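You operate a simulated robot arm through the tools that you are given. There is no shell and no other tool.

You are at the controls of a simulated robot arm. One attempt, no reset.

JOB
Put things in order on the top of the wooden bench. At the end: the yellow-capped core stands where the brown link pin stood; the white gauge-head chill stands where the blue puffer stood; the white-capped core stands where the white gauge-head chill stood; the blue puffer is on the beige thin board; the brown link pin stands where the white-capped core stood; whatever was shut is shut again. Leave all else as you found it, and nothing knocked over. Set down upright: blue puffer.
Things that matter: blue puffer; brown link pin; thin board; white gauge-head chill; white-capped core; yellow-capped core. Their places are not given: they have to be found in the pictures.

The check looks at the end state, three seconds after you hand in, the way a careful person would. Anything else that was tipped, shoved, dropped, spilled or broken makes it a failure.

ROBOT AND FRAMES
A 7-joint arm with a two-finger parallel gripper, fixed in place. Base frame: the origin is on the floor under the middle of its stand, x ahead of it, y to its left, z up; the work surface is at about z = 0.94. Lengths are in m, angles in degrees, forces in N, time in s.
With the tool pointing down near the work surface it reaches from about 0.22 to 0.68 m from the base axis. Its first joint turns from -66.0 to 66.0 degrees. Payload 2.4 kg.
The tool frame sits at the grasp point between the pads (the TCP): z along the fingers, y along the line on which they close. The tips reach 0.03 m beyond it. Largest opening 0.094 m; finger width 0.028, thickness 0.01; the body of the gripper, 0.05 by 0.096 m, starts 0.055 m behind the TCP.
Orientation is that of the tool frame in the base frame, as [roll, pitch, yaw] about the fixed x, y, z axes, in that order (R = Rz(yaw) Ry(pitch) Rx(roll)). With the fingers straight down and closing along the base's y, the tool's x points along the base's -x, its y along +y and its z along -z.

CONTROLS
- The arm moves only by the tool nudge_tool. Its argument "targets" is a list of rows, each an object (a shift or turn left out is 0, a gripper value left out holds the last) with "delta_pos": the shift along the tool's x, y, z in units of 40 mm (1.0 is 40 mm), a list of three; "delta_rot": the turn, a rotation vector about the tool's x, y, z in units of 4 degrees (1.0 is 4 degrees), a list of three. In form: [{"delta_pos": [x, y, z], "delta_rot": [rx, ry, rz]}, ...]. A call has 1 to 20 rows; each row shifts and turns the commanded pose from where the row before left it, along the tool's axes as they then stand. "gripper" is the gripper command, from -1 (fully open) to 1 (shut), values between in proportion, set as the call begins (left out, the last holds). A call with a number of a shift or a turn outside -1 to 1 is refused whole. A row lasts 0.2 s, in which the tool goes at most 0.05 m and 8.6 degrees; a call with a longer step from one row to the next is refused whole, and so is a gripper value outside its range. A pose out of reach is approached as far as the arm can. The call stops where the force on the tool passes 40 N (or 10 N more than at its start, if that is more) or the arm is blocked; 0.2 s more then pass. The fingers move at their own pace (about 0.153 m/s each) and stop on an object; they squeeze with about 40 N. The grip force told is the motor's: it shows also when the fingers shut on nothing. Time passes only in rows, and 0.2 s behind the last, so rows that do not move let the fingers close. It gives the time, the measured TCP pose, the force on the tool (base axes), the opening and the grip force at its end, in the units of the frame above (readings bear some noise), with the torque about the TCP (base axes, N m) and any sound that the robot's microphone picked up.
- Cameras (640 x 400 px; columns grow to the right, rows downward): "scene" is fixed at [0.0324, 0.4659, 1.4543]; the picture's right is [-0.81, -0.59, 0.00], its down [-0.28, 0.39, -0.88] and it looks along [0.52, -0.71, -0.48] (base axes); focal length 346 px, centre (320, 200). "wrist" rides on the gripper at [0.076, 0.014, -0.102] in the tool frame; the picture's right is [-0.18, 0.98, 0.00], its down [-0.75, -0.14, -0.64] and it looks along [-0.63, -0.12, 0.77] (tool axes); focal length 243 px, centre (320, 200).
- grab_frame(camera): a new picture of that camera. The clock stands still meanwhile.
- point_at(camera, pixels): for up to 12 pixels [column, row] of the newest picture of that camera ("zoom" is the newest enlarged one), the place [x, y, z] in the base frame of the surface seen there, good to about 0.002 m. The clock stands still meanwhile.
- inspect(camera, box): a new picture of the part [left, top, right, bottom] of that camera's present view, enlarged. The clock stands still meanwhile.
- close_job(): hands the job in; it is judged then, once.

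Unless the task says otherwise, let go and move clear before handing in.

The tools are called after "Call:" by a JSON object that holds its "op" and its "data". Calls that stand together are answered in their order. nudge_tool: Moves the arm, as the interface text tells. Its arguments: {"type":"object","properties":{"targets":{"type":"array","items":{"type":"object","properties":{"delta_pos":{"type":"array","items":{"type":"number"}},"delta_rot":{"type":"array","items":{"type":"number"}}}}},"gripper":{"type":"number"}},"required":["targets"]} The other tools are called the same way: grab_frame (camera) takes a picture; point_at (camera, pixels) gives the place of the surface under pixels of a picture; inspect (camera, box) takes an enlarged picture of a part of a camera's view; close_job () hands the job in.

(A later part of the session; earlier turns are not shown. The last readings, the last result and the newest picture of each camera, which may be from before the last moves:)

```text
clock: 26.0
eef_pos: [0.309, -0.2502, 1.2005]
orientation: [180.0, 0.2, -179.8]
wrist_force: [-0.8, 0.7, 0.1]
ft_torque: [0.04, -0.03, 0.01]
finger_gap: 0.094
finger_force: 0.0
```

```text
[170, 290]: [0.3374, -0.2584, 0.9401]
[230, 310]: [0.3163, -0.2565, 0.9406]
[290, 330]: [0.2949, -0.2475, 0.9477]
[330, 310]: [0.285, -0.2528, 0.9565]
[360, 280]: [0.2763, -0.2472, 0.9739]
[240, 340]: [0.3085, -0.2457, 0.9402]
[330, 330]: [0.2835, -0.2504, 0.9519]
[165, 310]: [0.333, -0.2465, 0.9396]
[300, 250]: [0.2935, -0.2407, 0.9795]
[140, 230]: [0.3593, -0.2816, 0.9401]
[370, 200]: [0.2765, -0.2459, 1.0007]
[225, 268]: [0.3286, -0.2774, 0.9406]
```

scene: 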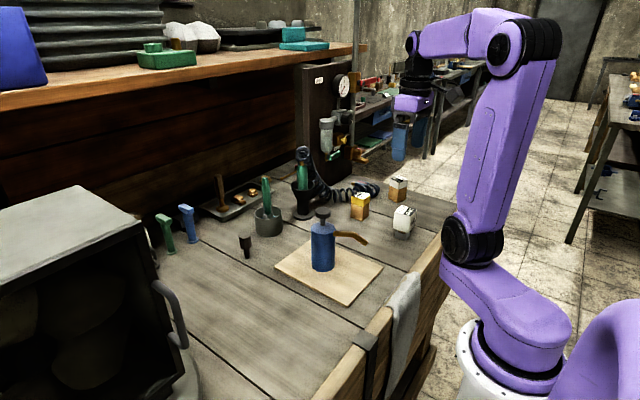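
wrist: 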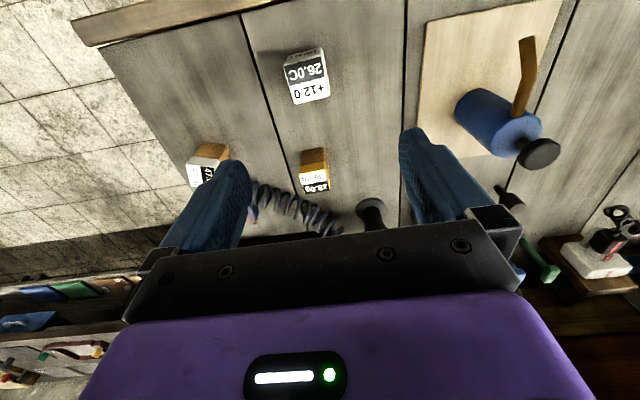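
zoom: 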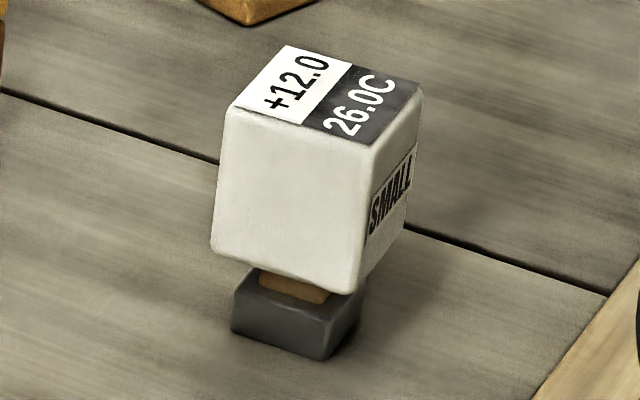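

The foot spans x 0.284–0.314, y ≈ −0.2475 to −0.277, so its centre (0.299, −0.262) is under the head. I'll come down over it with the tips just above the top.

Call:
{"op": "nudge_tool", "data": {"targets": [{"delta_pos": [0.15, -0.2, 0.6]}, {"delta_pos": [0.14, -0.15, 0.8]}, {"delta_pos": [0, 0, 0.9]}, {"delta_pos": [0, 0, 0.9]}, {}], "gripper": -1}}

Call:
{"op": "grab_frame", "data": {"camera": "wrist"}}

Call:
{"op": "point_at", "data": {"camera": "wrist", "pixels": [[320, 140], [320, 120], [320, 160], [300, 140], [340, 140]]}}

```text
clock: 27.2
eef_pos: [0.2985, -0.2612, 1.0724]
orientation: [-179.9, 0.1, -179.9]
wrist_force: [0.4, 0.7, -0.4]
ft_torque: [0.01, -0.02, -0.01]
finger_gap: 0.0942
finger_force: 0.2
```

```text
taken
```

wrist: 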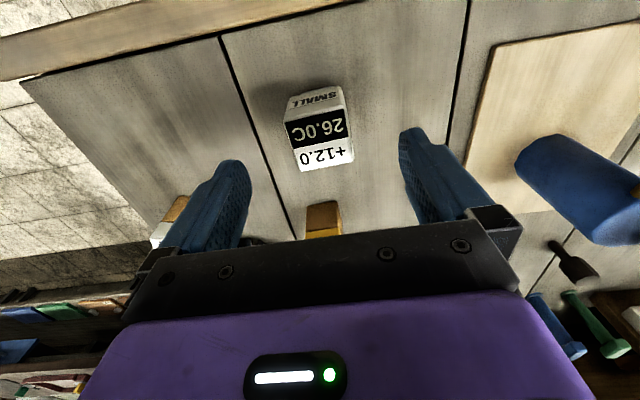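

```text
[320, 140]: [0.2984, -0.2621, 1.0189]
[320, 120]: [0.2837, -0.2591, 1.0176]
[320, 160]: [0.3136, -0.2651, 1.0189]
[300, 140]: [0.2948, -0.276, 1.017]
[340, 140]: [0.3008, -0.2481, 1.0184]
```

The alignment is good: (320,140) reads (0.298, −0.262) on the chill's top. I'll descend to TCP z≈0.994 and close.

Call:
{"op": "nudge_tool", "data": {"targets": [{"delta_pos": [0, 0, 0.6]}, {"delta_pos": [0, 0, 0.6]}, {"delta_pos": [0, 0, 0.5]}, {"delta_pos": [0, 0, 0.25]}, {}], "gripper": -1}}

Call:
{"op": "grab_frame", "data": {"camera": "wrist"}}

Call:
{"op": "inspect", "data": {"camera": "scene", "box": [360, 160, 440, 250]}}

```text
clock: 28.4
eef_pos: [0.2985, -0.2627, 0.994]
orientation: [180.0, 0.1, -180.0]
wrist_force: [-0.3, -0.5, -0.3]
ft_torque: [-0.04, -0.02, -0.03]
finger_gap: 0.0939
finger_force: 0.1
```

```text
taken
```

wrist: 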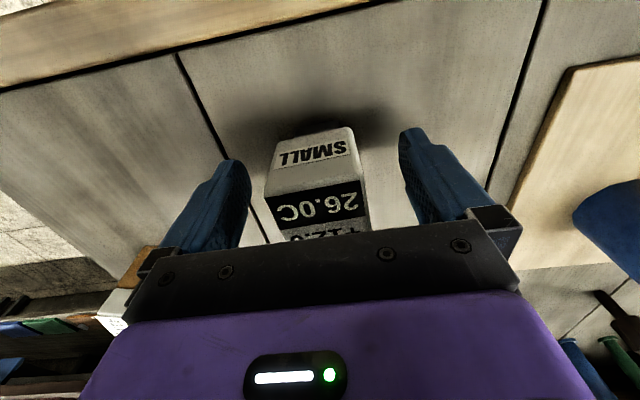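

```text
4.44 times, centred on (400, 205) of scene
```

zoom: 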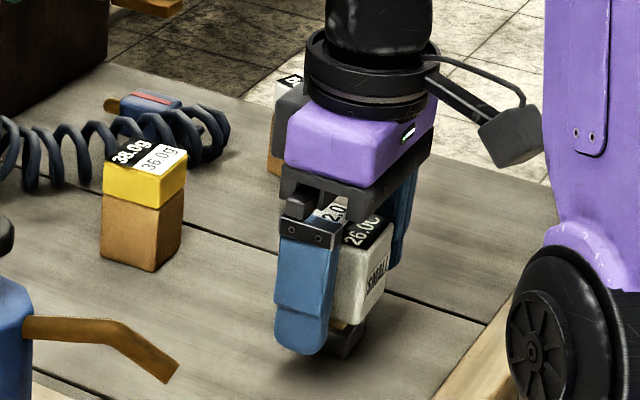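

The fingers straddle the head evenly. I'll close on it.

Call:
{"op": "nudge_tool", "data": {"targets": [{}, {}, {}, {}], "gripper": 1}}

Call:
{"op": "nudge_tool", "data": {"targets": [{"delta_pos": [0, 0, -0.02]}, {"delta_pos": [0, 0, -0.04]}, {"delta_pos": [0, 0, -0.05]}, {"delta_pos": [0, 0, -0.05]}, {"delta_pos": [0, 0, -0.03]}, {}]}}

Call:
{"op": "inspect", "data": {"camera": "scene", "box": [360, 160, 440, 250]}}

```text
clock: 29.4
eef_pos: [0.2979, -0.2623, 0.9938]
orientation: [180.0, 0.1, -180.0]
wrist_force: [-0.1, 1.4, 1.2]
ft_torque: [0.0, -0.02, 0.01]
finger_gap: 0.0478
finger_force: 40.1
```

```text
clock: 30.8
eef_pos: [0.2996, -0.2634, 1.0013]
orientation: [-180.0, 0.0, -180.0]
wrist_force: [0.1, 0.4, -2.9]
ft_torque: [-0.01, -0.01, 0.03]
finger_gap: 0.0481
finger_force: 39.2
```

```text
4.44 times, centred on (400, 205) of scene
```

zoom: 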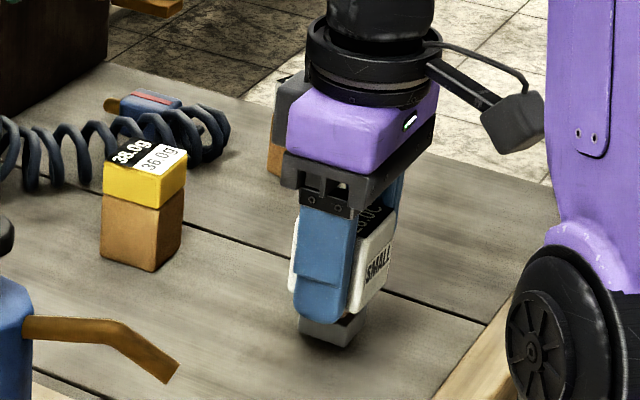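

The chill hangs 7–8 mm off the bench and the grip is steady. I'll raise it gently to clear the puffer (top ≈1.09).

Call:
{"op": "nudge_tool", "data": {"targets": [{"delta_pos": [0, 0, -0.05]}, {"delta_pos": [0, 0, -0.1]}, {"delta_pos": [0, 0, -0.2]}, {"delta_pos": [0, 0, -0.3]}, {"delta_pos": [0, 0, -0.35]}, {"delta_pos": [0, 0, -0.35]}, {"delta_pos": [0, 0, -0.35]}, {"delta_pos": [0, 0, -0.35]}, {"delta_pos": [0, 0, -0.35]}, {"delta_pos": [0, 0, -0.35]}, {"delta_pos": [0, 0, -0.35]}, {"delta_pos": [0, 0, -0.35]}, {"delta_pos": [0, 0, -0.3]}, {"delta_pos": [0, 0, -0.2]}, {"delta_pos": [0, 0, -0.1]}, {"delta_pos": [0, 0, -0.05]}, {}]}}

Call:
{"op": "grab_frame", "data": {"camera": "scene"}}

Call:
{"op": "grab_frame", "data": {"camera": "wrist"}}

```text
clock: 34.4
eef_pos: [0.2986, -0.2625, 1.1654]
orientation: [180.0, 0.0, -180.0]
wrist_force: [-0.3, 0.8, -2.6]
ft_torque: [-0.02, 0.01, -0.01]
finger_gap: 0.0482
finger_force: 39.8
```

```text
taken
```

scene: 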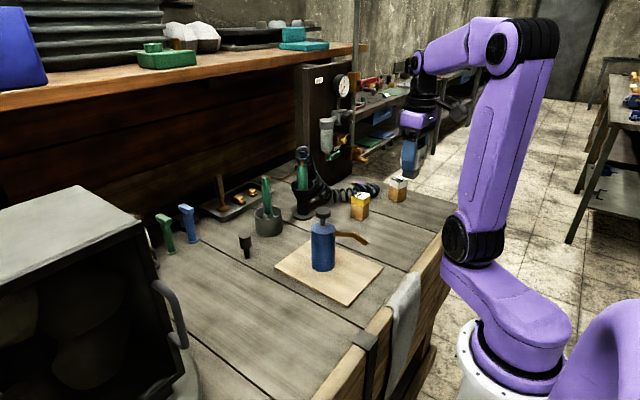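

```text
taken
```

wrist: 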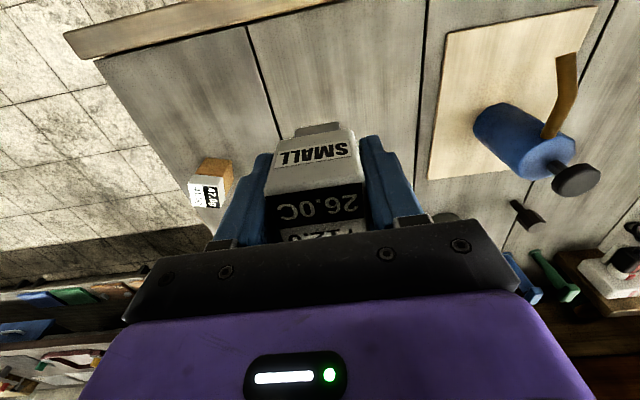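

The chill's bottom is near z≈1.112, about 2 cm above the puffer's knob. I'll carry it toward the puffer's old place in two smooth halves.

Call:
{"op": "nudge_tool", "data": {"targets": [{"delta_pos": [-0.038, 0.0925, 0]}, {"delta_pos": [-0.076, 0.185, 0]}, {"delta_pos": [-0.114, 0.2774, 0]}, {"delta_pos": [-0.152, 0.37, 0]}, {"delta_pos": [-0.1763, 0.4287, 0]}, {"delta_pos": [-0.1763, 0.4287, 0]}, {"delta_pos": [-0.1763, 0.4287, 0]}, {"delta_pos": [-0.1763, 0.4287, 0]}, {"delta_pos": [-0.1763, 0.4287, 0]}, {"delta_pos": [-0.1763, 0.4287, 0]}, {"delta_pos": [-0.1763, 0.4287, 0]}, {"delta_pos": [-0.152, 0.37, 0]}, {"delta_pos": [-0.114, 0.2774, 0]}, {"delta_pos": [-0.076, 0.185, 0]}, {"delta_pos": [-0.038, 0.0925, 0]}]}}

Call:
{"op": "nudge_tool", "data": {"targets": [{"delta_pos": [-0.038, 0.0925, 0]}, {"delta_pos": [-0.076, 0.185, 0]}, {"delta_pos": [-0.114, 0.2774, 0]}, {"delta_pos": [-0.152, 0.37, 0]}, {"delta_pos": [-0.1763, 0.4287, 0]}, {"delta_pos": [-0.1763, 0.4287, 0]}, {"delta_pos": [-0.1763, 0.4287, 0]}, {"delta_pos": [-0.1763, 0.4287, 0]}, {"delta_pos": [-0.1763, 0.4287, 0]}, {"delta_pos": [-0.1763, 0.4287, 0]}, {"delta_pos": [-0.1763, 0.4287, 0]}, {"delta_pos": [-0.152, 0.37, 0]}, {"delta_pos": [-0.114, 0.2774, 0]}, {"delta_pos": [-0.076, 0.185, 0]}, {"delta_pos": [-0.038, 0.0925, 0]}, {}]}}

Call:
{"op": "grab_frame", "data": {"camera": "scene"}}

Call:
{"op": "grab_frame", "data": {"camera": "wrist"}}

```text
clock: 37.6
eef_pos: [0.3792, -0.0695, 1.1664]
orientation: [180.0, 0.0, 180.0]
wrist_force: [0.0, -0.2, -2.6]
ft_torque: [0.04, 0.02, 0.02]
finger_gap: 0.048
finger_force: 40.4
```

```text
clock: 41.0
eef_pos: [0.4587, 0.1248, 1.1663]
orientation: [-180.0, 0.0, -179.9]
wrist_force: [-0.2, -0.2, -3.1]
ft_torque: [0.0, 0.02, -0.02]
finger_gap: 0.048
finger_force: 39.8
```

```text
taken
```

scene: 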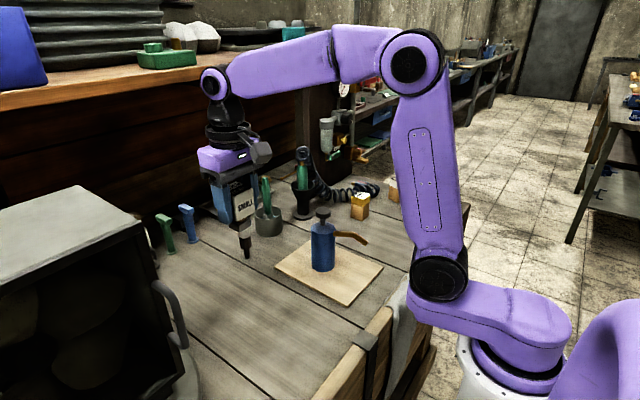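

```text
taken
```

wrist: 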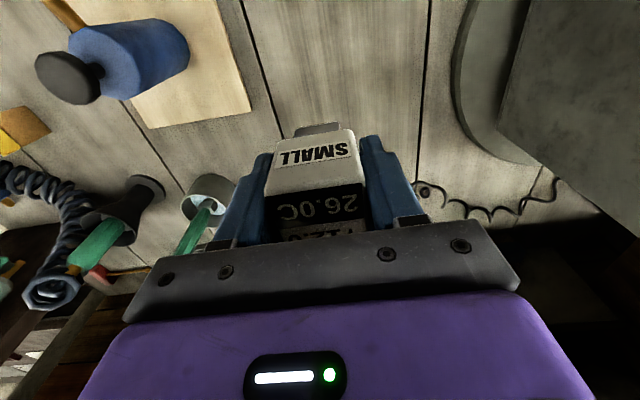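

The chill is over the puffer's old place at (0.459, 0.126). I'll lower to about 5 mm above the bench.

Call:
{"op": "nudge_tool", "data": {"targets": [{"delta_pos": [0, 0, 0.1]}, {"delta_pos": [0, 0, 0.2]}, {"delta_pos": [0, 0, 0.3]}, {"delta_pos": [0, 0, 0.4]}, {"delta_pos": [0, 0, 0.4]}, {"delta_pos": [0, 0, 0.4]}, {"delta_pos": [0, 0, 0.4]}, {"delta_pos": [0, 0, 0.4]}, {"delta_pos": [0, 0, 0.4]}, {"delta_pos": [0, 0, 0.4]}, {"delta_pos": [0, 0, 0.3]}, {"delta_pos": [0, 0, 0.2]}, {"delta_pos": [0, 0, 0.1]}, {"delta_pos": [0, 0, 0.1]}, {"delta_pos": [0, 0, 0.05]}, {}]}}

Call:
{"op": "inspect", "data": {"camera": "scene", "box": [200, 190, 320, 320]}}

```text
clock: 44.4
eef_pos: [0.4587, 0.1252, 1.0]
orientation: [180.0, 0.0, -180.0]
wrist_force: [0.3, 0.0, -2.8]
ft_torque: [0.02, -0.01, 0.03]
finger_gap: 0.0482
finger_force: 39.8
```

```text
3.08 times, centred on (260, 255) of scene
```

zoom: 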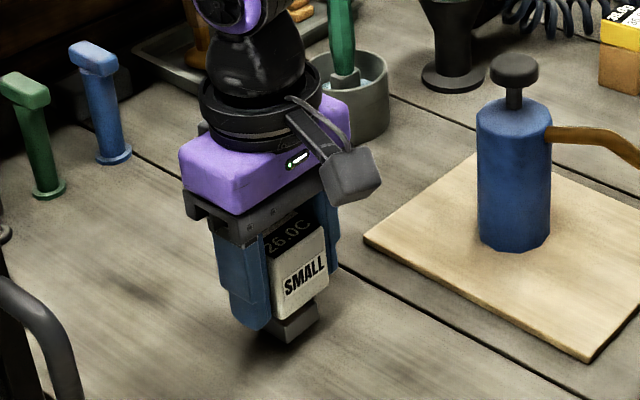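

Steady at −2.8 N, with the foot about 5 mm up. I'll lower in small steps until it touches.

Call:
{"op": "nudge_tool", "data": {"targets": [{"delta_pos": [0, 0, 0.05]}, {"delta_pos": [0, 0, 0.04]}, {"delta_pos": [0, 0, 0.02]}, {}]}}

Call:
{"op": "nudge_tool", "data": {"targets": [{"delta_pos": [0, 0, 0.015]}, {}]}}

```text
clock: 45.4
eef_pos: [0.458, 0.1256, 0.995]
orientation: [179.9, 0.0, -180.0]
wrist_force: [-0.1, 0.2, -2.6]
ft_torque: [-0.01, 0.01, 0.0]
finger_gap: 0.0479
finger_force: 40.5
```

```text
clock: 46.0
eef_pos: [0.459, 0.1251, 0.9936]
orientation: [180.0, 0.1, 180.0]
wrist_force: [0.7, -1.0, -2.4]
ft_torque: [0.0, 0.03, -0.03]
finger_gap: 0.0483
finger_force: 39.7
```

Call:
{"op": "nudge_tool", "data": {"targets": [{"delta_pos": [0, 0, 0.015]}, {}]}}

Call:
{"op": "nudge_tool", "data": {"targets": [{"delta_pos": [0, 0, 0.01]}, {}]}}

```text
clock: 46.6
eef_pos: [0.4585, 0.1256, 0.9944]
orientation: [-180.0, 0.0, -180.0]
wrist_force: [-1.8, -0.8, 2.8]
ft_torque: [-0.09, 0.09, -0.04]
finger_gap: 0.0481
finger_force: 40.1
```

```text
clock: 47.2
eef_pos: [0.4592, 0.1253, 0.9952]
orientation: [-180.0, 0.1, -180.0]
wrist_force: [-1.4, -1.9, 3.8]
ft_torque: [-0.12, 0.11, 0.01]
finger_gap: 0.0481
finger_force: 40.4
```

Contact made (+3–4 N). I'll release and check that the chill stands.

Call:
{"op": "nudge_tool", "data": {"targets": [{}, {}, {}, {}], "gripper": -1}}

Call:
{"op": "inspect", "data": {"camera": "scene", "box": [200, 190, 320, 320]}}

Call:
{"op": "grab_frame", "data": {"camera": "wrist"}}

```text
clock: 48.2
eef_pos: [0.4595, 0.125, 0.9933]
orientation: [180.0, 0.0, 180.0]
wrist_force: [0.3, -0.5, 0.1]
ft_torque: [-0.01, 0.01, 0.02]
finger_gap: 0.0941
finger_force: 0.1
```

```text
3.08 times, centred on (260, 255) of scene
```

zoom: 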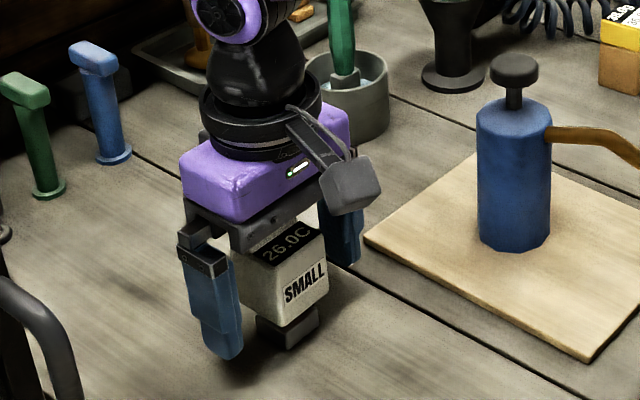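

```text
taken
```

wrist: 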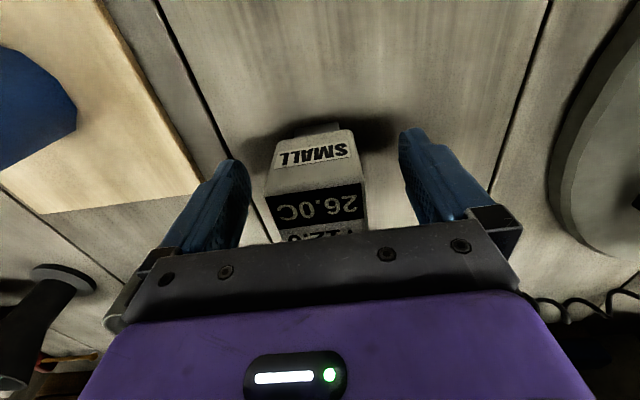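

The chill stands at the puffer's old place. I'll rise and travel over to the white-capped core to look at it.

Call:
{"op": "nudge_tool", "data": {"targets": [{"delta_pos": [0, 0, -0.4]}, {"delta_pos": [0, 0, -0.8]}, {"delta_pos": [0, 0, -1]}, {"delta_pos": [0, 0, -1]}, {"delta_pos": [0, 0, -1]}, {"delta_pos": [0, 0, -0.95]}, {}]}}

Call:
{"op": "nudge_tool", "data": {"targets": [{"delta_pos": [0.1, -0.6, 0]}, {"delta_pos": [0.12, -0.95, 0]}, {"delta_pos": [0.12, -0.95, 0]}, {"delta_pos": [0.12, -0.95, 0]}, {"delta_pos": [0.12, -0.95, 0]}, {"delta_pos": [0.12, -0.95, 0]}, {"delta_pos": [0.12, -0.95, 0]}, {"delta_pos": [0.12, -0.95, 0]}, {"delta_pos": [0.12, -0.95, 0]}, {"delta_pos": [0.12, -0.95, 0]}, {"delta_pos": [0.12, -0.95, 0]}, {"delta_pos": [0.12, -0.95, 0]}, {"delta_pos": [0.12, -0.95, 0]}, {"delta_pos": [0.12, -0.95, 0]}, {"delta_pos": [0.12, -0.65, 0]}, {}]}}

Call:
{"op": "grab_frame", "data": {"camera": "scene"}}

Call:
{"op": "grab_frame", "data": {"camera": "wrist"}}

```text
clock: 49.8
eef_pos: [0.4563, 0.127, 1.2022]
orientation: [-180.0, 0.0, 180.0]
wrist_force: [0.6, 0.3, -0.3]
ft_torque: [0.03, 0.01, -0.01]
finger_gap: 0.0941
finger_force: 0.0
```

```text
clock: 53.2
eef_pos: [0.3871, -0.4207, 1.2]
orientation: [-179.9, 0.1, 179.9]
wrist_force: [-0.6, 0.3, 0.4]
ft_torque: [0.02, 0.05, 0.0]
finger_gap: 0.094
finger_force: 0.1
```

```text
taken
```

scene: 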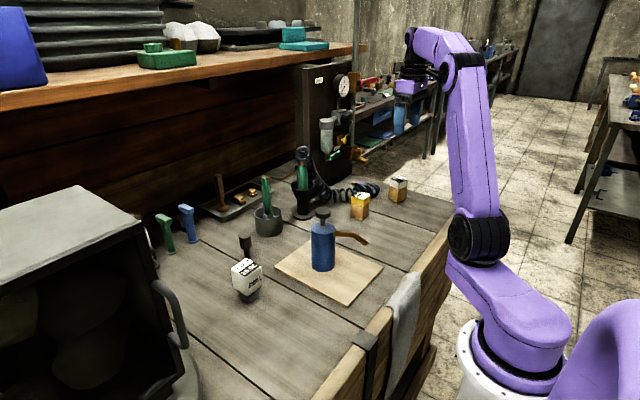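

```text
taken
```

wrist: 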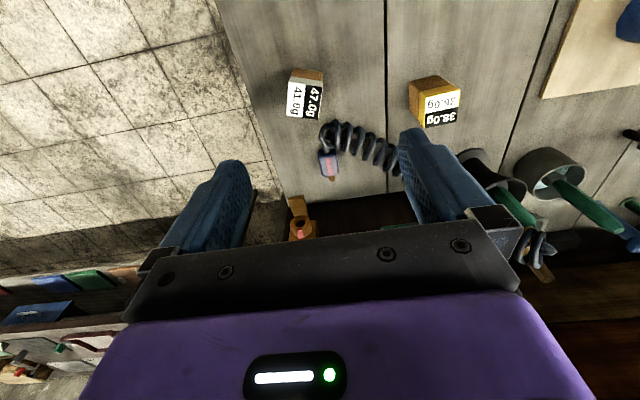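

The chill stands by itself at (246,278) in the scene. Now I'll measure both capped cores in the wrist and scene views.

Call:
{"op": "inspect", "data": {"camera": "scene", "box": [380, 170, 420, 210]}}

Call:
{"op": "point_at", "data": {"camera": "zoom", "pixels": [[240, 110], [400, 110], [350, 170], [280, 170], [260, 220], [230, 240], [290, 230], [340, 230], [300, 270], [320, 100], [230, 200], [380, 220]]}}

Call:
{"op": "inspect", "data": {"camera": "wrist", "box": [270, 55, 350, 130]}}

Call:
{"op": "point_at", "data": {"camera": "wrist", "pixels": [[289, 84], [322, 88], [317, 118], [288, 114], [304, 100], [308, 76], [294, 72], [320, 74]]}}

Call:
{"op": "inspect", "data": {"camera": "wrist", "box": [395, 65, 475, 140]}}

Call:
{"op": "point_at", "data": {"camera": "wrist", "pixels": [[421, 98], [456, 91], [459, 120], [425, 124], [440, 107], [432, 85], [412, 95], [415, 112]]}}

```text
10.00 times, centred on (400, 190) of scene
```

zoom: 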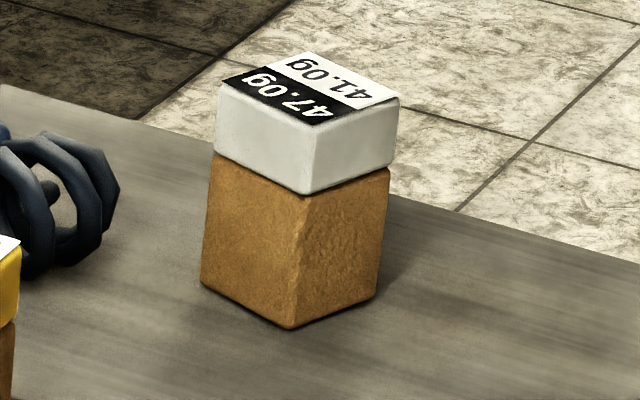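

```text
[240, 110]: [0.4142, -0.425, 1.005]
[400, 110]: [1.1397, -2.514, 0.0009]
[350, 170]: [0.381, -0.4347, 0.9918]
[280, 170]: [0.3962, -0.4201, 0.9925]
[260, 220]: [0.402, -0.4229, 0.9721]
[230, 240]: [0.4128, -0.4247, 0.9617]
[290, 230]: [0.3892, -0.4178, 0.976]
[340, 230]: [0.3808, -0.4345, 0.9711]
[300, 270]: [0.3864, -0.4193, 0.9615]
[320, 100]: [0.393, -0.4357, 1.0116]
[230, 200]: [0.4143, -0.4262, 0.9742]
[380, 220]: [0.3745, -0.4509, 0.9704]
```

```text
5.33 times, centred on (310, 92) of wrist
```

zoom: 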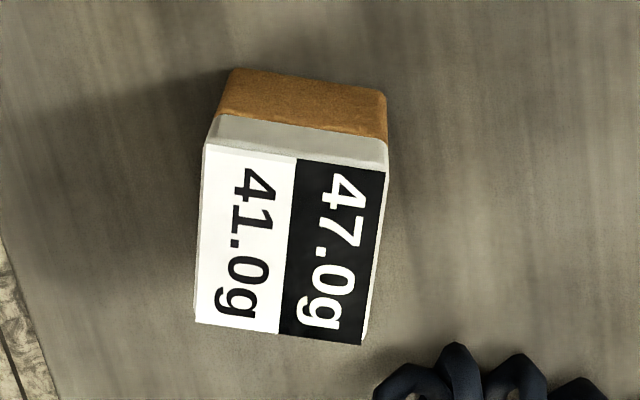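

```text
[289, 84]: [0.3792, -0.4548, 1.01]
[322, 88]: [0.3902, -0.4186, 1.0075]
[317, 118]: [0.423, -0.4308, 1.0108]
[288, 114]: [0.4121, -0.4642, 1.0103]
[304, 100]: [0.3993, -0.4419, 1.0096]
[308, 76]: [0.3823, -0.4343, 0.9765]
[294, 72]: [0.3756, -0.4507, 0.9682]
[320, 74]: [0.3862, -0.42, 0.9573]
```

```text
5.33 times, centred on (435, 102) of wrist
```

zoom: 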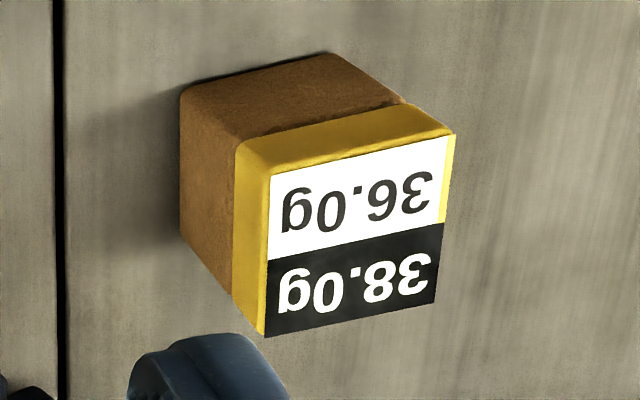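

```text
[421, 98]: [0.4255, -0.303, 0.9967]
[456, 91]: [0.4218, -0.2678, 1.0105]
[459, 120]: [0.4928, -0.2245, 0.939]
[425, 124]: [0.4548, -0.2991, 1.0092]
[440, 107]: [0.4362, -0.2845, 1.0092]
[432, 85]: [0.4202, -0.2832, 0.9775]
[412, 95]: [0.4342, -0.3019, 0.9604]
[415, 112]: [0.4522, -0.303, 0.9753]
```

The white core's top centre is near (0.3995, −0.442), top z 1.010, and turned about −17°. I'll move over it, turn the tool −17° to match, and come down to look.

Call:
{"op": "nudge_tool", "data": {"targets": [{"delta_pos": [-0.15, -0.3, 0]}, {"delta_pos": [-0.145, -0.3, 0]}, {"delta_rot": [0, 0, 0.85]}, {"delta_rot": [0, 0, 0.85]}, {"delta_rot": [0, 0, 0.85]}, {"delta_rot": [0, 0, 0.85]}, {"delta_rot": [0, 0, 0.85]}, {"delta_pos": [0, 0, 0.8]}, {"delta_pos": [0, 0, 0.9]}, {"delta_pos": [0, 0, 0.8]}, {}]}}

Call:
{"op": "grab_frame", "data": {"camera": "wrist"}}

Call:
{"op": "point_at", "data": {"camera": "wrist", "pixels": [[320, 120], [320, 140], [320, 160], [300, 140], [340, 140]]}}

Call:
{"op": "grab_frame", "data": {"camera": "scene"}}

```text
clock: 55.6
eef_pos: [0.4012, -0.4447, 1.0989]
orientation: [179.9, 0.0, 163.0]
wrist_force: [0.0, -0.3, -0.8]
ft_torque: [0.0, 0.01, -0.04]
finger_gap: 0.0937
finger_force: 0.1
```

```text
taken
```

wrist: 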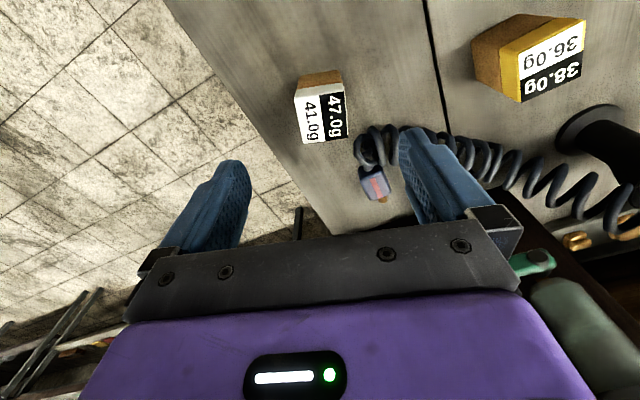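

```text
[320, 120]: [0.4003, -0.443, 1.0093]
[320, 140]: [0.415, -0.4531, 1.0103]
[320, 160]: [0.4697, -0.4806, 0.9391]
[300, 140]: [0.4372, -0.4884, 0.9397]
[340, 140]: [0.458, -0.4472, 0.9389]
```

```text
taken
```

scene: 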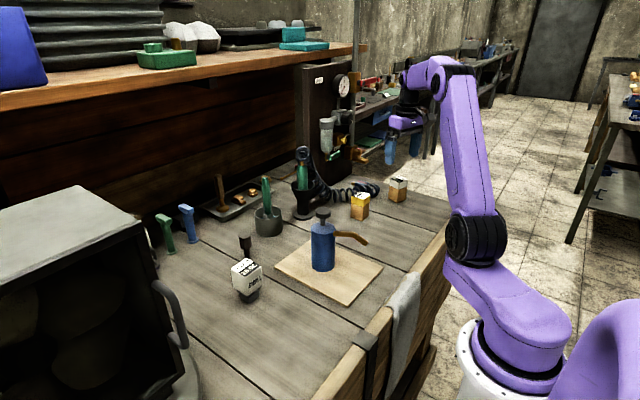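

The view shows (320,120) as about (0.400, −0.443) on the cap's top, but the label's edges look turned relative to the fingers. I'll zoom to compute the exact angle.

Call:
{"op": "inspect", "data": {"camera": "wrist", "box": [280, 60, 364, 155]}}

Call:
{"op": "point_at", "data": {"camera": "zoom", "pixels": [[250, 150], [250, 300], [240, 200], [260, 340], [420, 160], [430, 320], [320, 150], [380, 150], [330, 340], [400, 330], [270, 90], [380, 85]]}}

```text
4.21 times, centred on (322, 108) of wrist
```

zoom: 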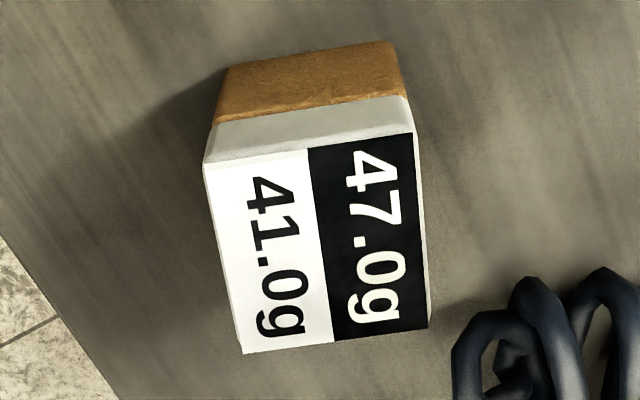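

```text
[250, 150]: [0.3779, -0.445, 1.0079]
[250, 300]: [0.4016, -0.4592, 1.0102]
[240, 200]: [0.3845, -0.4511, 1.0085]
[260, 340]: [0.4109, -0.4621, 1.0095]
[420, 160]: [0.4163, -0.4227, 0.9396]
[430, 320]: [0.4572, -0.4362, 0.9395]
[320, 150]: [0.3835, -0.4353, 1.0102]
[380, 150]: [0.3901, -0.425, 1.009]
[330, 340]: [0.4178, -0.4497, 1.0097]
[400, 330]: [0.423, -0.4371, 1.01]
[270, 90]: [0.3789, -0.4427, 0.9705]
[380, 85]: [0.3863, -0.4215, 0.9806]
```

Computed in the tool frame, the core sits at (0.4005, −0.443), about 0.0375 m square, turned roughly −20°. Before descending I'll check how close the coiled hose and blue nozzle are to the right finger's path.

Call:
{"op": "point_at", "data": {"camera": "wrist", "pixels": [[364, 140], [371, 131], [358, 152], [380, 128], [392, 135], [372, 180], [385, 165], [400, 126], [365, 165], [380, 198], [396, 145], [410, 125]]}}

Call:
{"op": "inspect", "data": {"camera": "scene", "box": [330, 165, 420, 225]}}

```text
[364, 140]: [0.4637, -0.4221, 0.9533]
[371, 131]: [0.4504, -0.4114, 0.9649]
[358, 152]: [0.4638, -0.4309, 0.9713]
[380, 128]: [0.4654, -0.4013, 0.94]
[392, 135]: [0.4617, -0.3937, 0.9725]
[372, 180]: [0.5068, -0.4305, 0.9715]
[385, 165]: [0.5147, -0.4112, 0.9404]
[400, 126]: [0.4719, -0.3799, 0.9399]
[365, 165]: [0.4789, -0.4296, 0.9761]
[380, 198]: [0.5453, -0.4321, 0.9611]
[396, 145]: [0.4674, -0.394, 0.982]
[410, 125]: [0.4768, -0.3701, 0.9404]
```

```text
6.67 times, centred on (375, 195) of scene
```

zoom: 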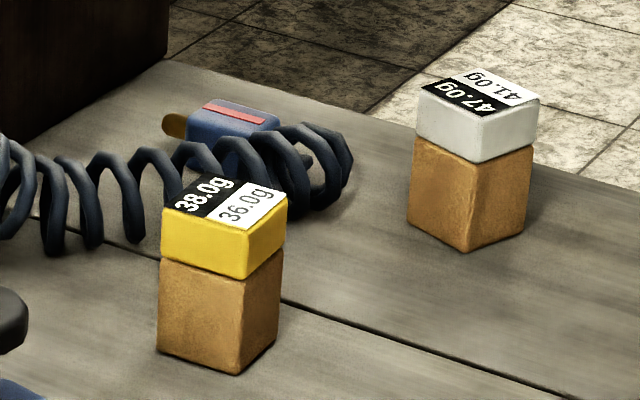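

The nearest hose coil is at x≈0.450, about 15 mm beyond the finger's path. I'll narrow the opening to about 0.07 for extra room, align, and descend partway to check.

Call:
{"op": "nudge_tool", "data": {"targets": [{"delta_pos": [-0.03, -0.017, 0], "delta_rot": [0, 0, 0.7]}, {"delta_pos": [0, 0, 0.6]}, {"delta_pos": [0, 0, 0.6]}, {"delta_pos": [0, 0, 0.3]}, {}], "gripper": -0.5}}

Call:
{"op": "inspect", "data": {"camera": "wrist", "box": [230, 60, 410, 200]}}

Call:
{"op": "inspect", "data": {"camera": "scene", "box": [340, 150, 440, 230]}}

```text
clock: 56.8
eef_pos: [0.4024, -0.4448, 1.0399]
orientation: [-180.0, 0.0, 160.2]
wrist_force: [-0.4, 0.9, -0.7]
ft_torque: [0.01, 0.0, -0.01]
finger_gap: 0.0703
finger_force: 0.0
```

```text
2.86 times, centred on (320, 130) of wrist
```

zoom: 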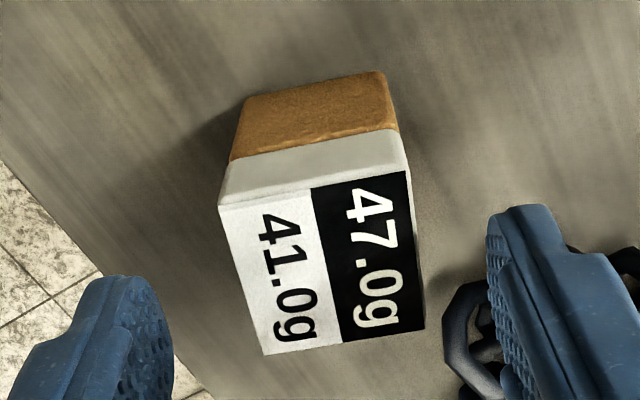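

```text
5.00 times, centred on (390, 190) of scene
```

zoom: 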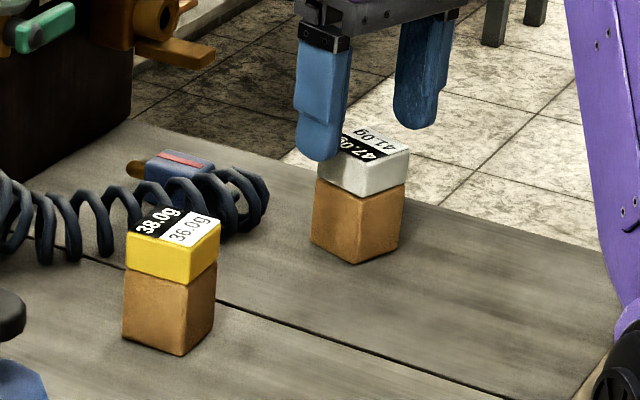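

The fingers are parallel to the faces and the core is centred to within 2 mm. I'll nudge and descend to TCP z≈0.977.

Call:
{"op": "nudge_tool", "data": {"targets": [{"delta_pos": [0.05, 0.05, 0.3]}, {"delta_pos": [0, 0, 0.5]}, {"delta_pos": [0, 0, 0.5]}, {"delta_pos": [0, 0, 0.27]}, {}], "gripper": -0.5}}

Call:
{"op": "inspect", "data": {"camera": "wrist", "box": [200, 80, 440, 240]}}

Call:
{"op": "inspect", "data": {"camera": "scene", "box": [340, 150, 440, 230]}}

```text
clock: 58.0
eef_pos: [0.3998, -0.4411, 0.9768]
orientation: [-180.0, 0.0, 160.3]
wrist_force: [0.2, 0.0, 0.7]
ft_torque: [0.06, -0.01, 0.02]
finger_gap: 0.0703
finger_force: 0.1
```

```text
2.50 times, centred on (320, 160) of wrist
```

zoom: 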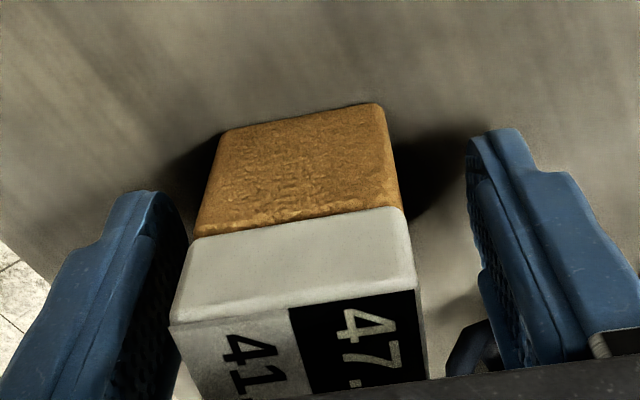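

```text
5.00 times, centred on (390, 190) of scene
```

zoom: 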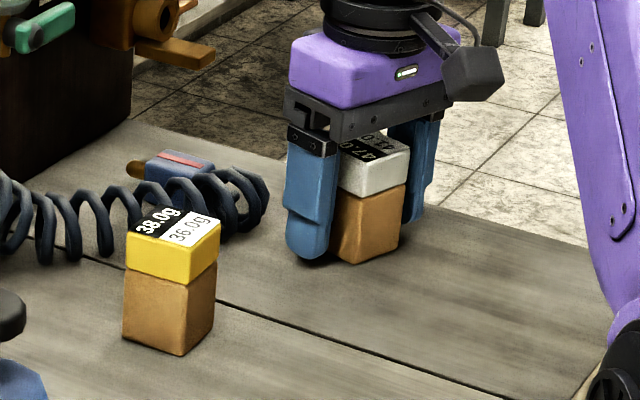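

The core sits about 2 mm toward the left finger, so I'll trim by that and close.

Call:
{"op": "nudge_tool", "data": {"targets": [{"delta_pos": [0, -0.047, 0]}, {}], "gripper": -0.5}}

Call:
{"op": "nudge_tool", "data": {"targets": [{}, {}, {}, {}], "gripper": 1}}

Call:
{"op": "nudge_tool", "data": {"targets": [{"delta_pos": [0, 0, -0.02]}, {"delta_pos": [0, 0, -0.04]}, {"delta_pos": [0, 0, -0.06]}, {"delta_pos": [0, 0, -0.06]}, {"delta_pos": [0, 0, -0.04]}, {}]}}

Call:
{"op": "inspect", "data": {"camera": "scene", "box": [340, 150, 440, 230]}}

Call:
{"op": "grab_frame", "data": {"camera": "wrist"}}

```text
clock: 58.6
eef_pos: [0.4001, -0.4431, 0.9773]
orientation: [-179.8, 0.0, 160.1]
wrist_force: [0.4, -0.5, -0.1]
ft_torque: [0.01, 0.02, 0.01]
finger_gap: 0.0706
finger_force: 0.1
```

```text
clock: 59.6
eef_pos: [0.3998, -0.4423, 0.977]
orientation: [180.0, -0.1, 160.2]
wrist_force: [1.3, 0.8, 1.1]
ft_torque: [-0.02, 0.01, 0.03]
finger_gap: 0.0441
finger_force: 39.9
```

```text
clock: 61.0
eef_pos: [0.4001, -0.4433, 0.9854]
orientation: [-180.0, 0.0, 160.3]
wrist_force: [-0.1, 0.0, -1.0]
ft_torque: [0.0, 0.01, 0.01]
finger_gap: 0.0442
finger_force: 40.6
```

```text
5.00 times, centred on (390, 190) of scene
```

zoom: 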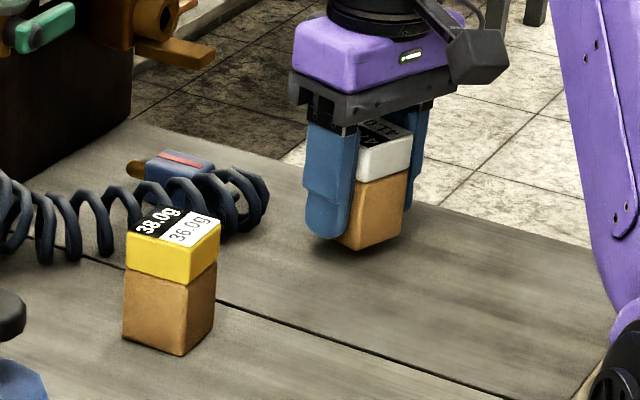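

```text
taken
```

wrist: 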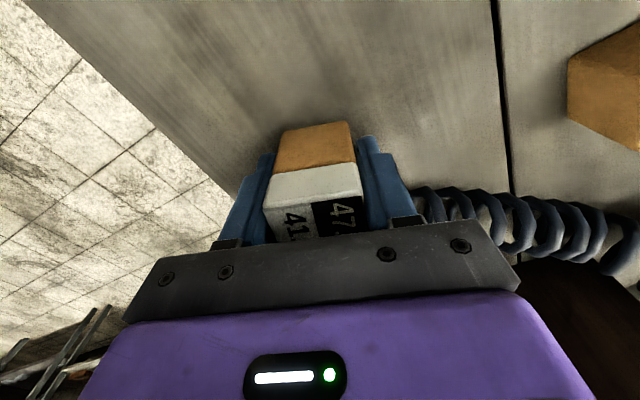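

The core is held at 0.044 m (about 1 N) and has lifted cleanly. I'll raise it 8 cm, then carry it to the chill's old place (0.2995, −0.2625), keeping its turn.

Call:
{"op": "nudge_tool", "data": {"targets": [{"delta_pos": [0, 0, -0.1]}, {"delta_pos": [0, 0, -0.2]}, {"delta_pos": [0, 0, -0.4]}, {"delta_pos": [0, 0, -0.5]}, {"delta_pos": [0, 0, -0.4]}, {"delta_pos": [0, 0, -0.25]}, {"delta_pos": [0, 0, -0.15]}, {}]}}

Call:
{"op": "nudge_tool", "data": {"targets": [{"delta_pos": [0.0754, 0.0657, 0]}, {"delta_pos": [0.1507, 0.1315, 0]}, {"delta_pos": [0.2261, 0.1972, 0]}, {"delta_pos": [0.3014, 0.2629, 0]}, {"delta_pos": [0.3406, 0.2971, 0]}, {"delta_pos": [0.3406, 0.2971, 0]}, {"delta_pos": [0.3406, 0.2971, 0]}, {"delta_pos": [0.3406, 0.2971, 0]}, {"delta_pos": [0.3406, 0.2971, 0]}, {"delta_pos": [0.3406, 0.2971, 0]}, {"delta_pos": [0.3406, 0.2971, 0]}, {"delta_pos": [0.3014, 0.2629, 0]}, {"delta_pos": [0.2261, 0.1972, 0]}, {"delta_pos": [0.1507, 0.1315, 0]}, {"delta_pos": [0.0754, 0.0657, 0]}, {}, {}]}}

Call:
{"op": "grab_frame", "data": {"camera": "scene"}}

Call:
{"op": "grab_frame", "data": {"camera": "wrist"}}

```text
clock: 62.8
eef_pos: [0.3996, -0.443, 1.0652]
orientation: [179.9, 0.0, 160.2]
wrist_force: [-0.3, 0.3, -1.1]
ft_torque: [0.01, 0.0, -0.01]
finger_gap: 0.0443
finger_force: 40.1
```

```text
clock: 66.4
eef_pos: [0.2977, -0.2611, 1.0658]
orientation: [180.0, 0.0, 160.2]
wrist_force: [-0.3, -0.6, -0.8]
ft_torque: [0.0, 0.01, 0.02]
finger_gap: 0.0438
finger_force: 40.1
```

```text
taken
```

scene: 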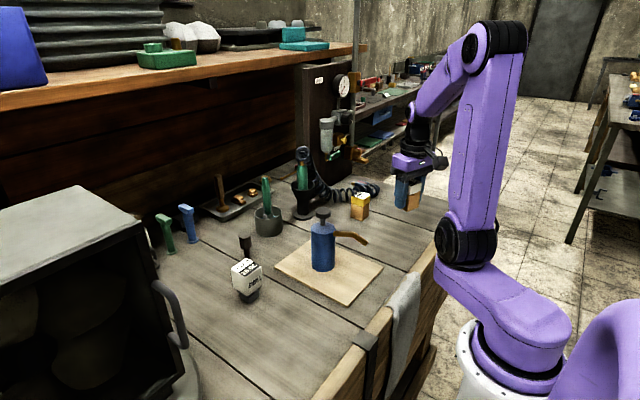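

```text
taken
```

wrist: 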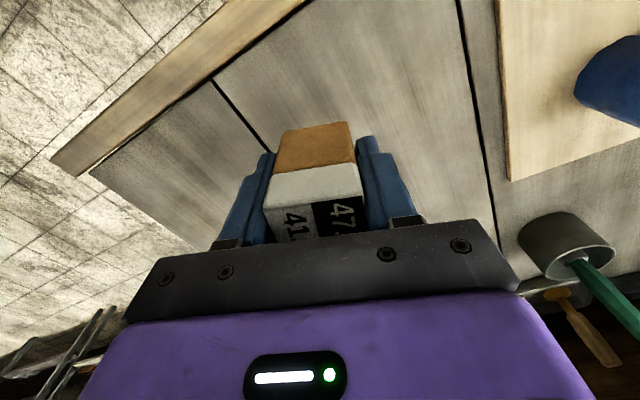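

The core is above the chill's old place (0.298, −0.261 measured). I'll trim a millimetre and lower to just above the bench.

Call:
{"op": "nudge_tool", "data": {"targets": [{"delta_pos": [-0.03, -0.015, 0.1]}, {"delta_pos": [0, 0, 0.25]}, {"delta_pos": [0, 0, 0.4]}, {"delta_pos": [0, 0, 0.45]}, {"delta_pos": [0, 0, 0.4]}, {"delta_pos": [0, 0, 0.3]}, {"delta_pos": [0, 0, 0.15]}, {"delta_pos": [0, 0, 0.1]}, {}]}}

Call:
{"op": "inspect", "data": {"camera": "scene", "box": [350, 160, 450, 250]}}

```text
clock: 68.4
eef_pos: [0.2991, -0.2628, 0.9801]
orientation: [-180.0, -0.1, 160.2]
wrist_force: [0.3, -0.2, -1.2]
ft_torque: [-0.02, -0.01, 0.0]
finger_gap: 0.044
finger_force: 39.8
```

```text
4.44 times, centred on (400, 205) of scene
```

zoom: 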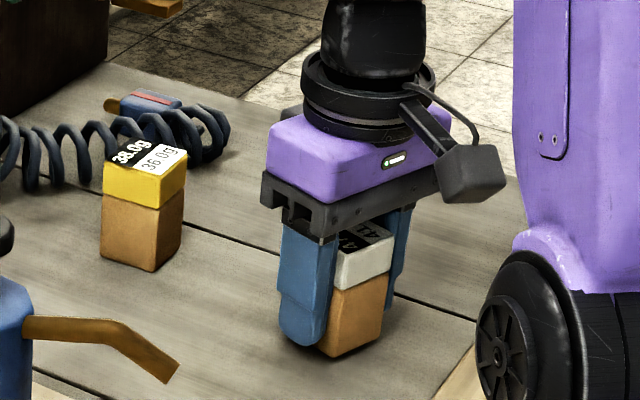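

About 3 mm to go, so I'll lower in small steps to contact.

Call:
{"op": "nudge_tool", "data": {"targets": [{"delta_pos": [0, 0, 0.03]}, {"delta_pos": [0, 0, 0.025]}, {}]}}

Call:
{"op": "nudge_tool", "data": {"targets": [{"delta_pos": [0, 0, 0.015]}, {}]}}

Call:
{"op": "nudge_tool", "data": {"targets": [{"delta_pos": [0, 0, 0.01]}, {}]}}

```text
clock: 69.2
eef_pos: [0.3005, -0.2634, 0.9783]
orientation: [179.9, 0.1, 160.2]
wrist_force: [-0.1, -0.3, -1.2]
ft_torque: [-0.01, 0.05, 0.0]
finger_gap: 0.0439
finger_force: 40.3
```

```text
clock: 69.8
eef_pos: [0.3001, -0.2634, 0.9775]
orientation: [-180.0, 0.1, 160.2]
wrist_force: [-1.8, 0.3, 9.7]
ft_torque: [0.0, 0.13, 0.02]
finger_gap: 0.0439
finger_force: 39.8
```

```text
clock: 70.4
eef_pos: [0.3002, -0.2635, 0.976]
orientation: [-179.9, 0.2, 160.3]
wrist_force: [-3.1, 6.1, 21.8]
ft_torque: [0.12, 0.18, 0.02]
finger_gap: 0.0439
finger_force: 40.0
```

Contact is firm (22 N). I'll ease back half a millimetre and open.

Call:
{"op": "nudge_tool", "data": {"targets": [{"delta_pos": [0, 0, -0.015]}, {}]}}

Call:
{"op": "nudge_tool", "data": {"targets": [{}, {}, {}, {}], "gripper": -0.7}}

Call:
{"op": "inspect", "data": {"camera": "scene", "box": [350, 160, 450, 250]}}

Call:
{"op": "grab_frame", "data": {"camera": "wrist"}}

```text
clock: 71.0
eef_pos: [0.2995, -0.2654, 0.9772]
orientation: [179.9, 0.1, 160.1]
wrist_force: [-1.0, -0.5, -1.6]
ft_torque: [0.0, 0.01, -0.01]
finger_gap: 0.0438
finger_force: 39.7
```

```text
clock: 72.0
eef_pos: [0.3002, -0.264, 0.9765]
orientation: [179.9, 0.0, 160.2]
wrist_force: [-0.3, 0.1, -0.4]
ft_torque: [0.01, 0.03, -0.01]
finger_gap: 0.08
finger_force: 0.0
```

```text
4.44 times, centred on (400, 205) of scene
```

zoom: 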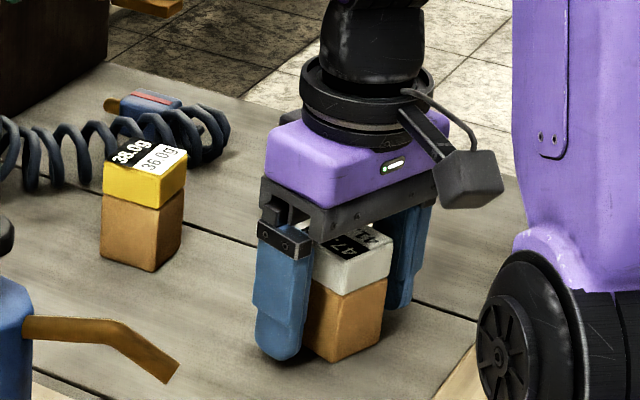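

```text
taken
```

wrist: 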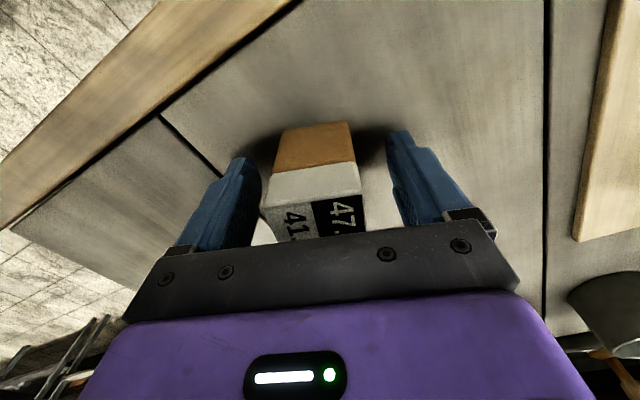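

The white core now stands at the chill's old place. Before heading to the pin I'll rise, turn back, and check the heights of the tall items near the path (hose end at (303,152), green stick at (265,180)).

Call:
{"op": "nudge_tool", "data": {"targets": [{"delta_pos": [0, 0, -0.4]}, {"delta_pos": [0, 0, -0.9]}, {"delta_pos": [0, 0, -1]}, {"delta_pos": [0, 0, -1]}, {"delta_pos": [0, 0, -1]}, {"delta_pos": [0, 0, -1]}, {"delta_pos": [0, 0, -0.8]}, {"delta_rot": [0, 0, -0.99]}, {"delta_rot": [0, 0, -0.99]}, {"delta_rot": [0, 0, -0.99]}, {"delta_rot": [0, 0, -0.99]}, {"delta_rot": [0, 0, -0.99]}, {}], "gripper": -1}}

Call:
{"op": "grab_frame", "data": {"camera": "scene"}}

Call:
{"op": "point_at", "data": {"camera": "scene", "pixels": [[303, 150], [303, 175], [265, 180], [268, 195], [254, 222], [282, 222], [268, 240], [303, 218], [245, 238], [246, 253], [322, 215], [247, 265]]}}

Call:
{"op": "inspect", "data": {"camera": "scene", "box": [215, 160, 325, 300]}}

```text
clock: 74.8
eef_pos: [0.3, -0.2634, 1.2209]
orientation: [-180.0, 0.0, -179.9]
wrist_force: [-0.4, -0.2, -0.4]
ft_torque: [0.04, -0.02, -0.05]
finger_gap: 0.0938
finger_force: 0.0
```

```text
taken
```

scene: 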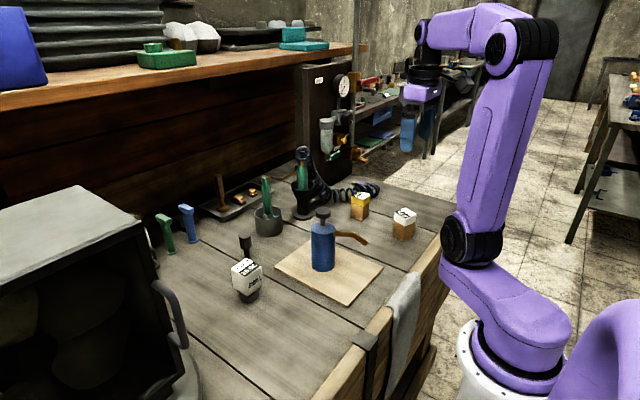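

```text
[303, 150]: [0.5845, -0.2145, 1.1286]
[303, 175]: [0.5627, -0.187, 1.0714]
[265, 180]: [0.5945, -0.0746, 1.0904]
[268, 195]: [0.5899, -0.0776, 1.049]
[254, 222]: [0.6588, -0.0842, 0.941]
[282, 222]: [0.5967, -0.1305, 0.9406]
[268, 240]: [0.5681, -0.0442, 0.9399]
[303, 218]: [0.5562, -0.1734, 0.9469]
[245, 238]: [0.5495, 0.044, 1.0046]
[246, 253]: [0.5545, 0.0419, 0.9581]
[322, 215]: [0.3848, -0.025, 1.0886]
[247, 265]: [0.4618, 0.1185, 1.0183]
```

```text
2.86 times, centred on (270, 230) of scene
```

zoom: 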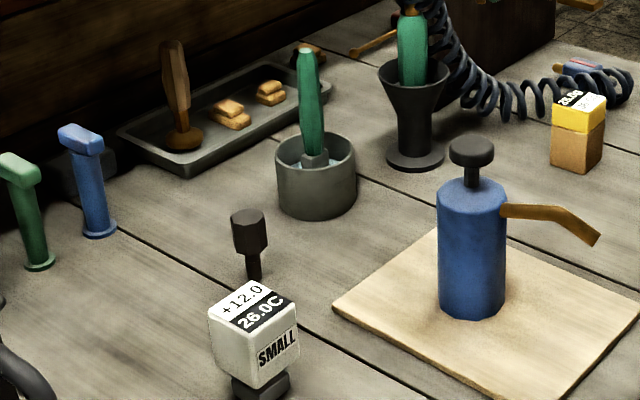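

The green stick tops out at z≈1.09 and the hose at ≈1.13, so travelling at 1.22 is clear. I'll move over the pin for a close look.

Call:
{"op": "nudge_tool", "data": {"targets": [{"delta_pos": [-0.4, 0.5, 0]}, {"delta_pos": [-0.58, 0.76, 0]}, {"delta_pos": [-0.58, 0.76, 0]}, {"delta_pos": [-0.58, 0.76, 0]}, {"delta_pos": [-0.58, 0.76, 0]}, {"delta_pos": [-0.58, 0.76, 0]}, {"delta_pos": [-0.58, 0.76, 0]}, {"delta_pos": [-0.58, 0.76, 0]}, {"delta_pos": [-0.58, 0.76, 0]}, {"delta_pos": [-0.58, 0.76, 0]}, {"delta_pos": [-0.4, 0.3, 0]}, {"delta_pos": [0, 0, 0.8]}, {"delta_pos": [0, 0, 0.8]}, {"delta_pos": [0, 0, 0.6]}, {}], "gripper": -1}}

Call:
{"op": "grab_frame", "data": {"camera": "wrist"}}

Call:
{"op": "grab_frame", "data": {"camera": "scene"}}

```text
clock: 78.0
eef_pos: [0.5398, 0.0429, 1.1316]
orientation: [180.0, 0.0, 179.9]
wrist_force: [0.3, 0.4, 0.1]
ft_torque: [-0.01, 0.01, 0.02]
finger_gap: 0.0942
finger_force: 0.0
```

```text
taken
```

wrist: 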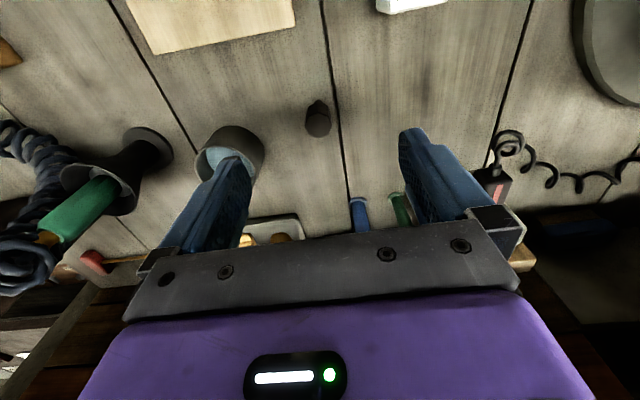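

```text
taken
```

scene: 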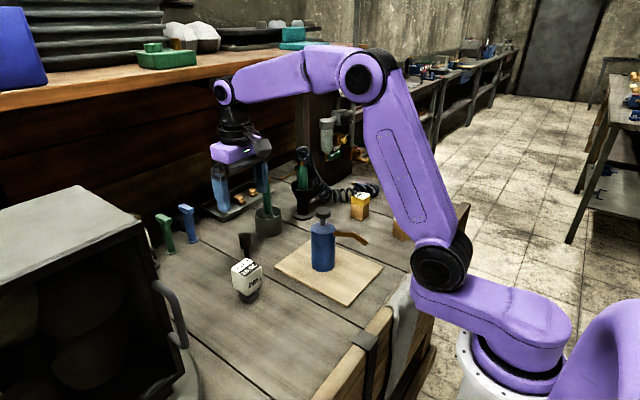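

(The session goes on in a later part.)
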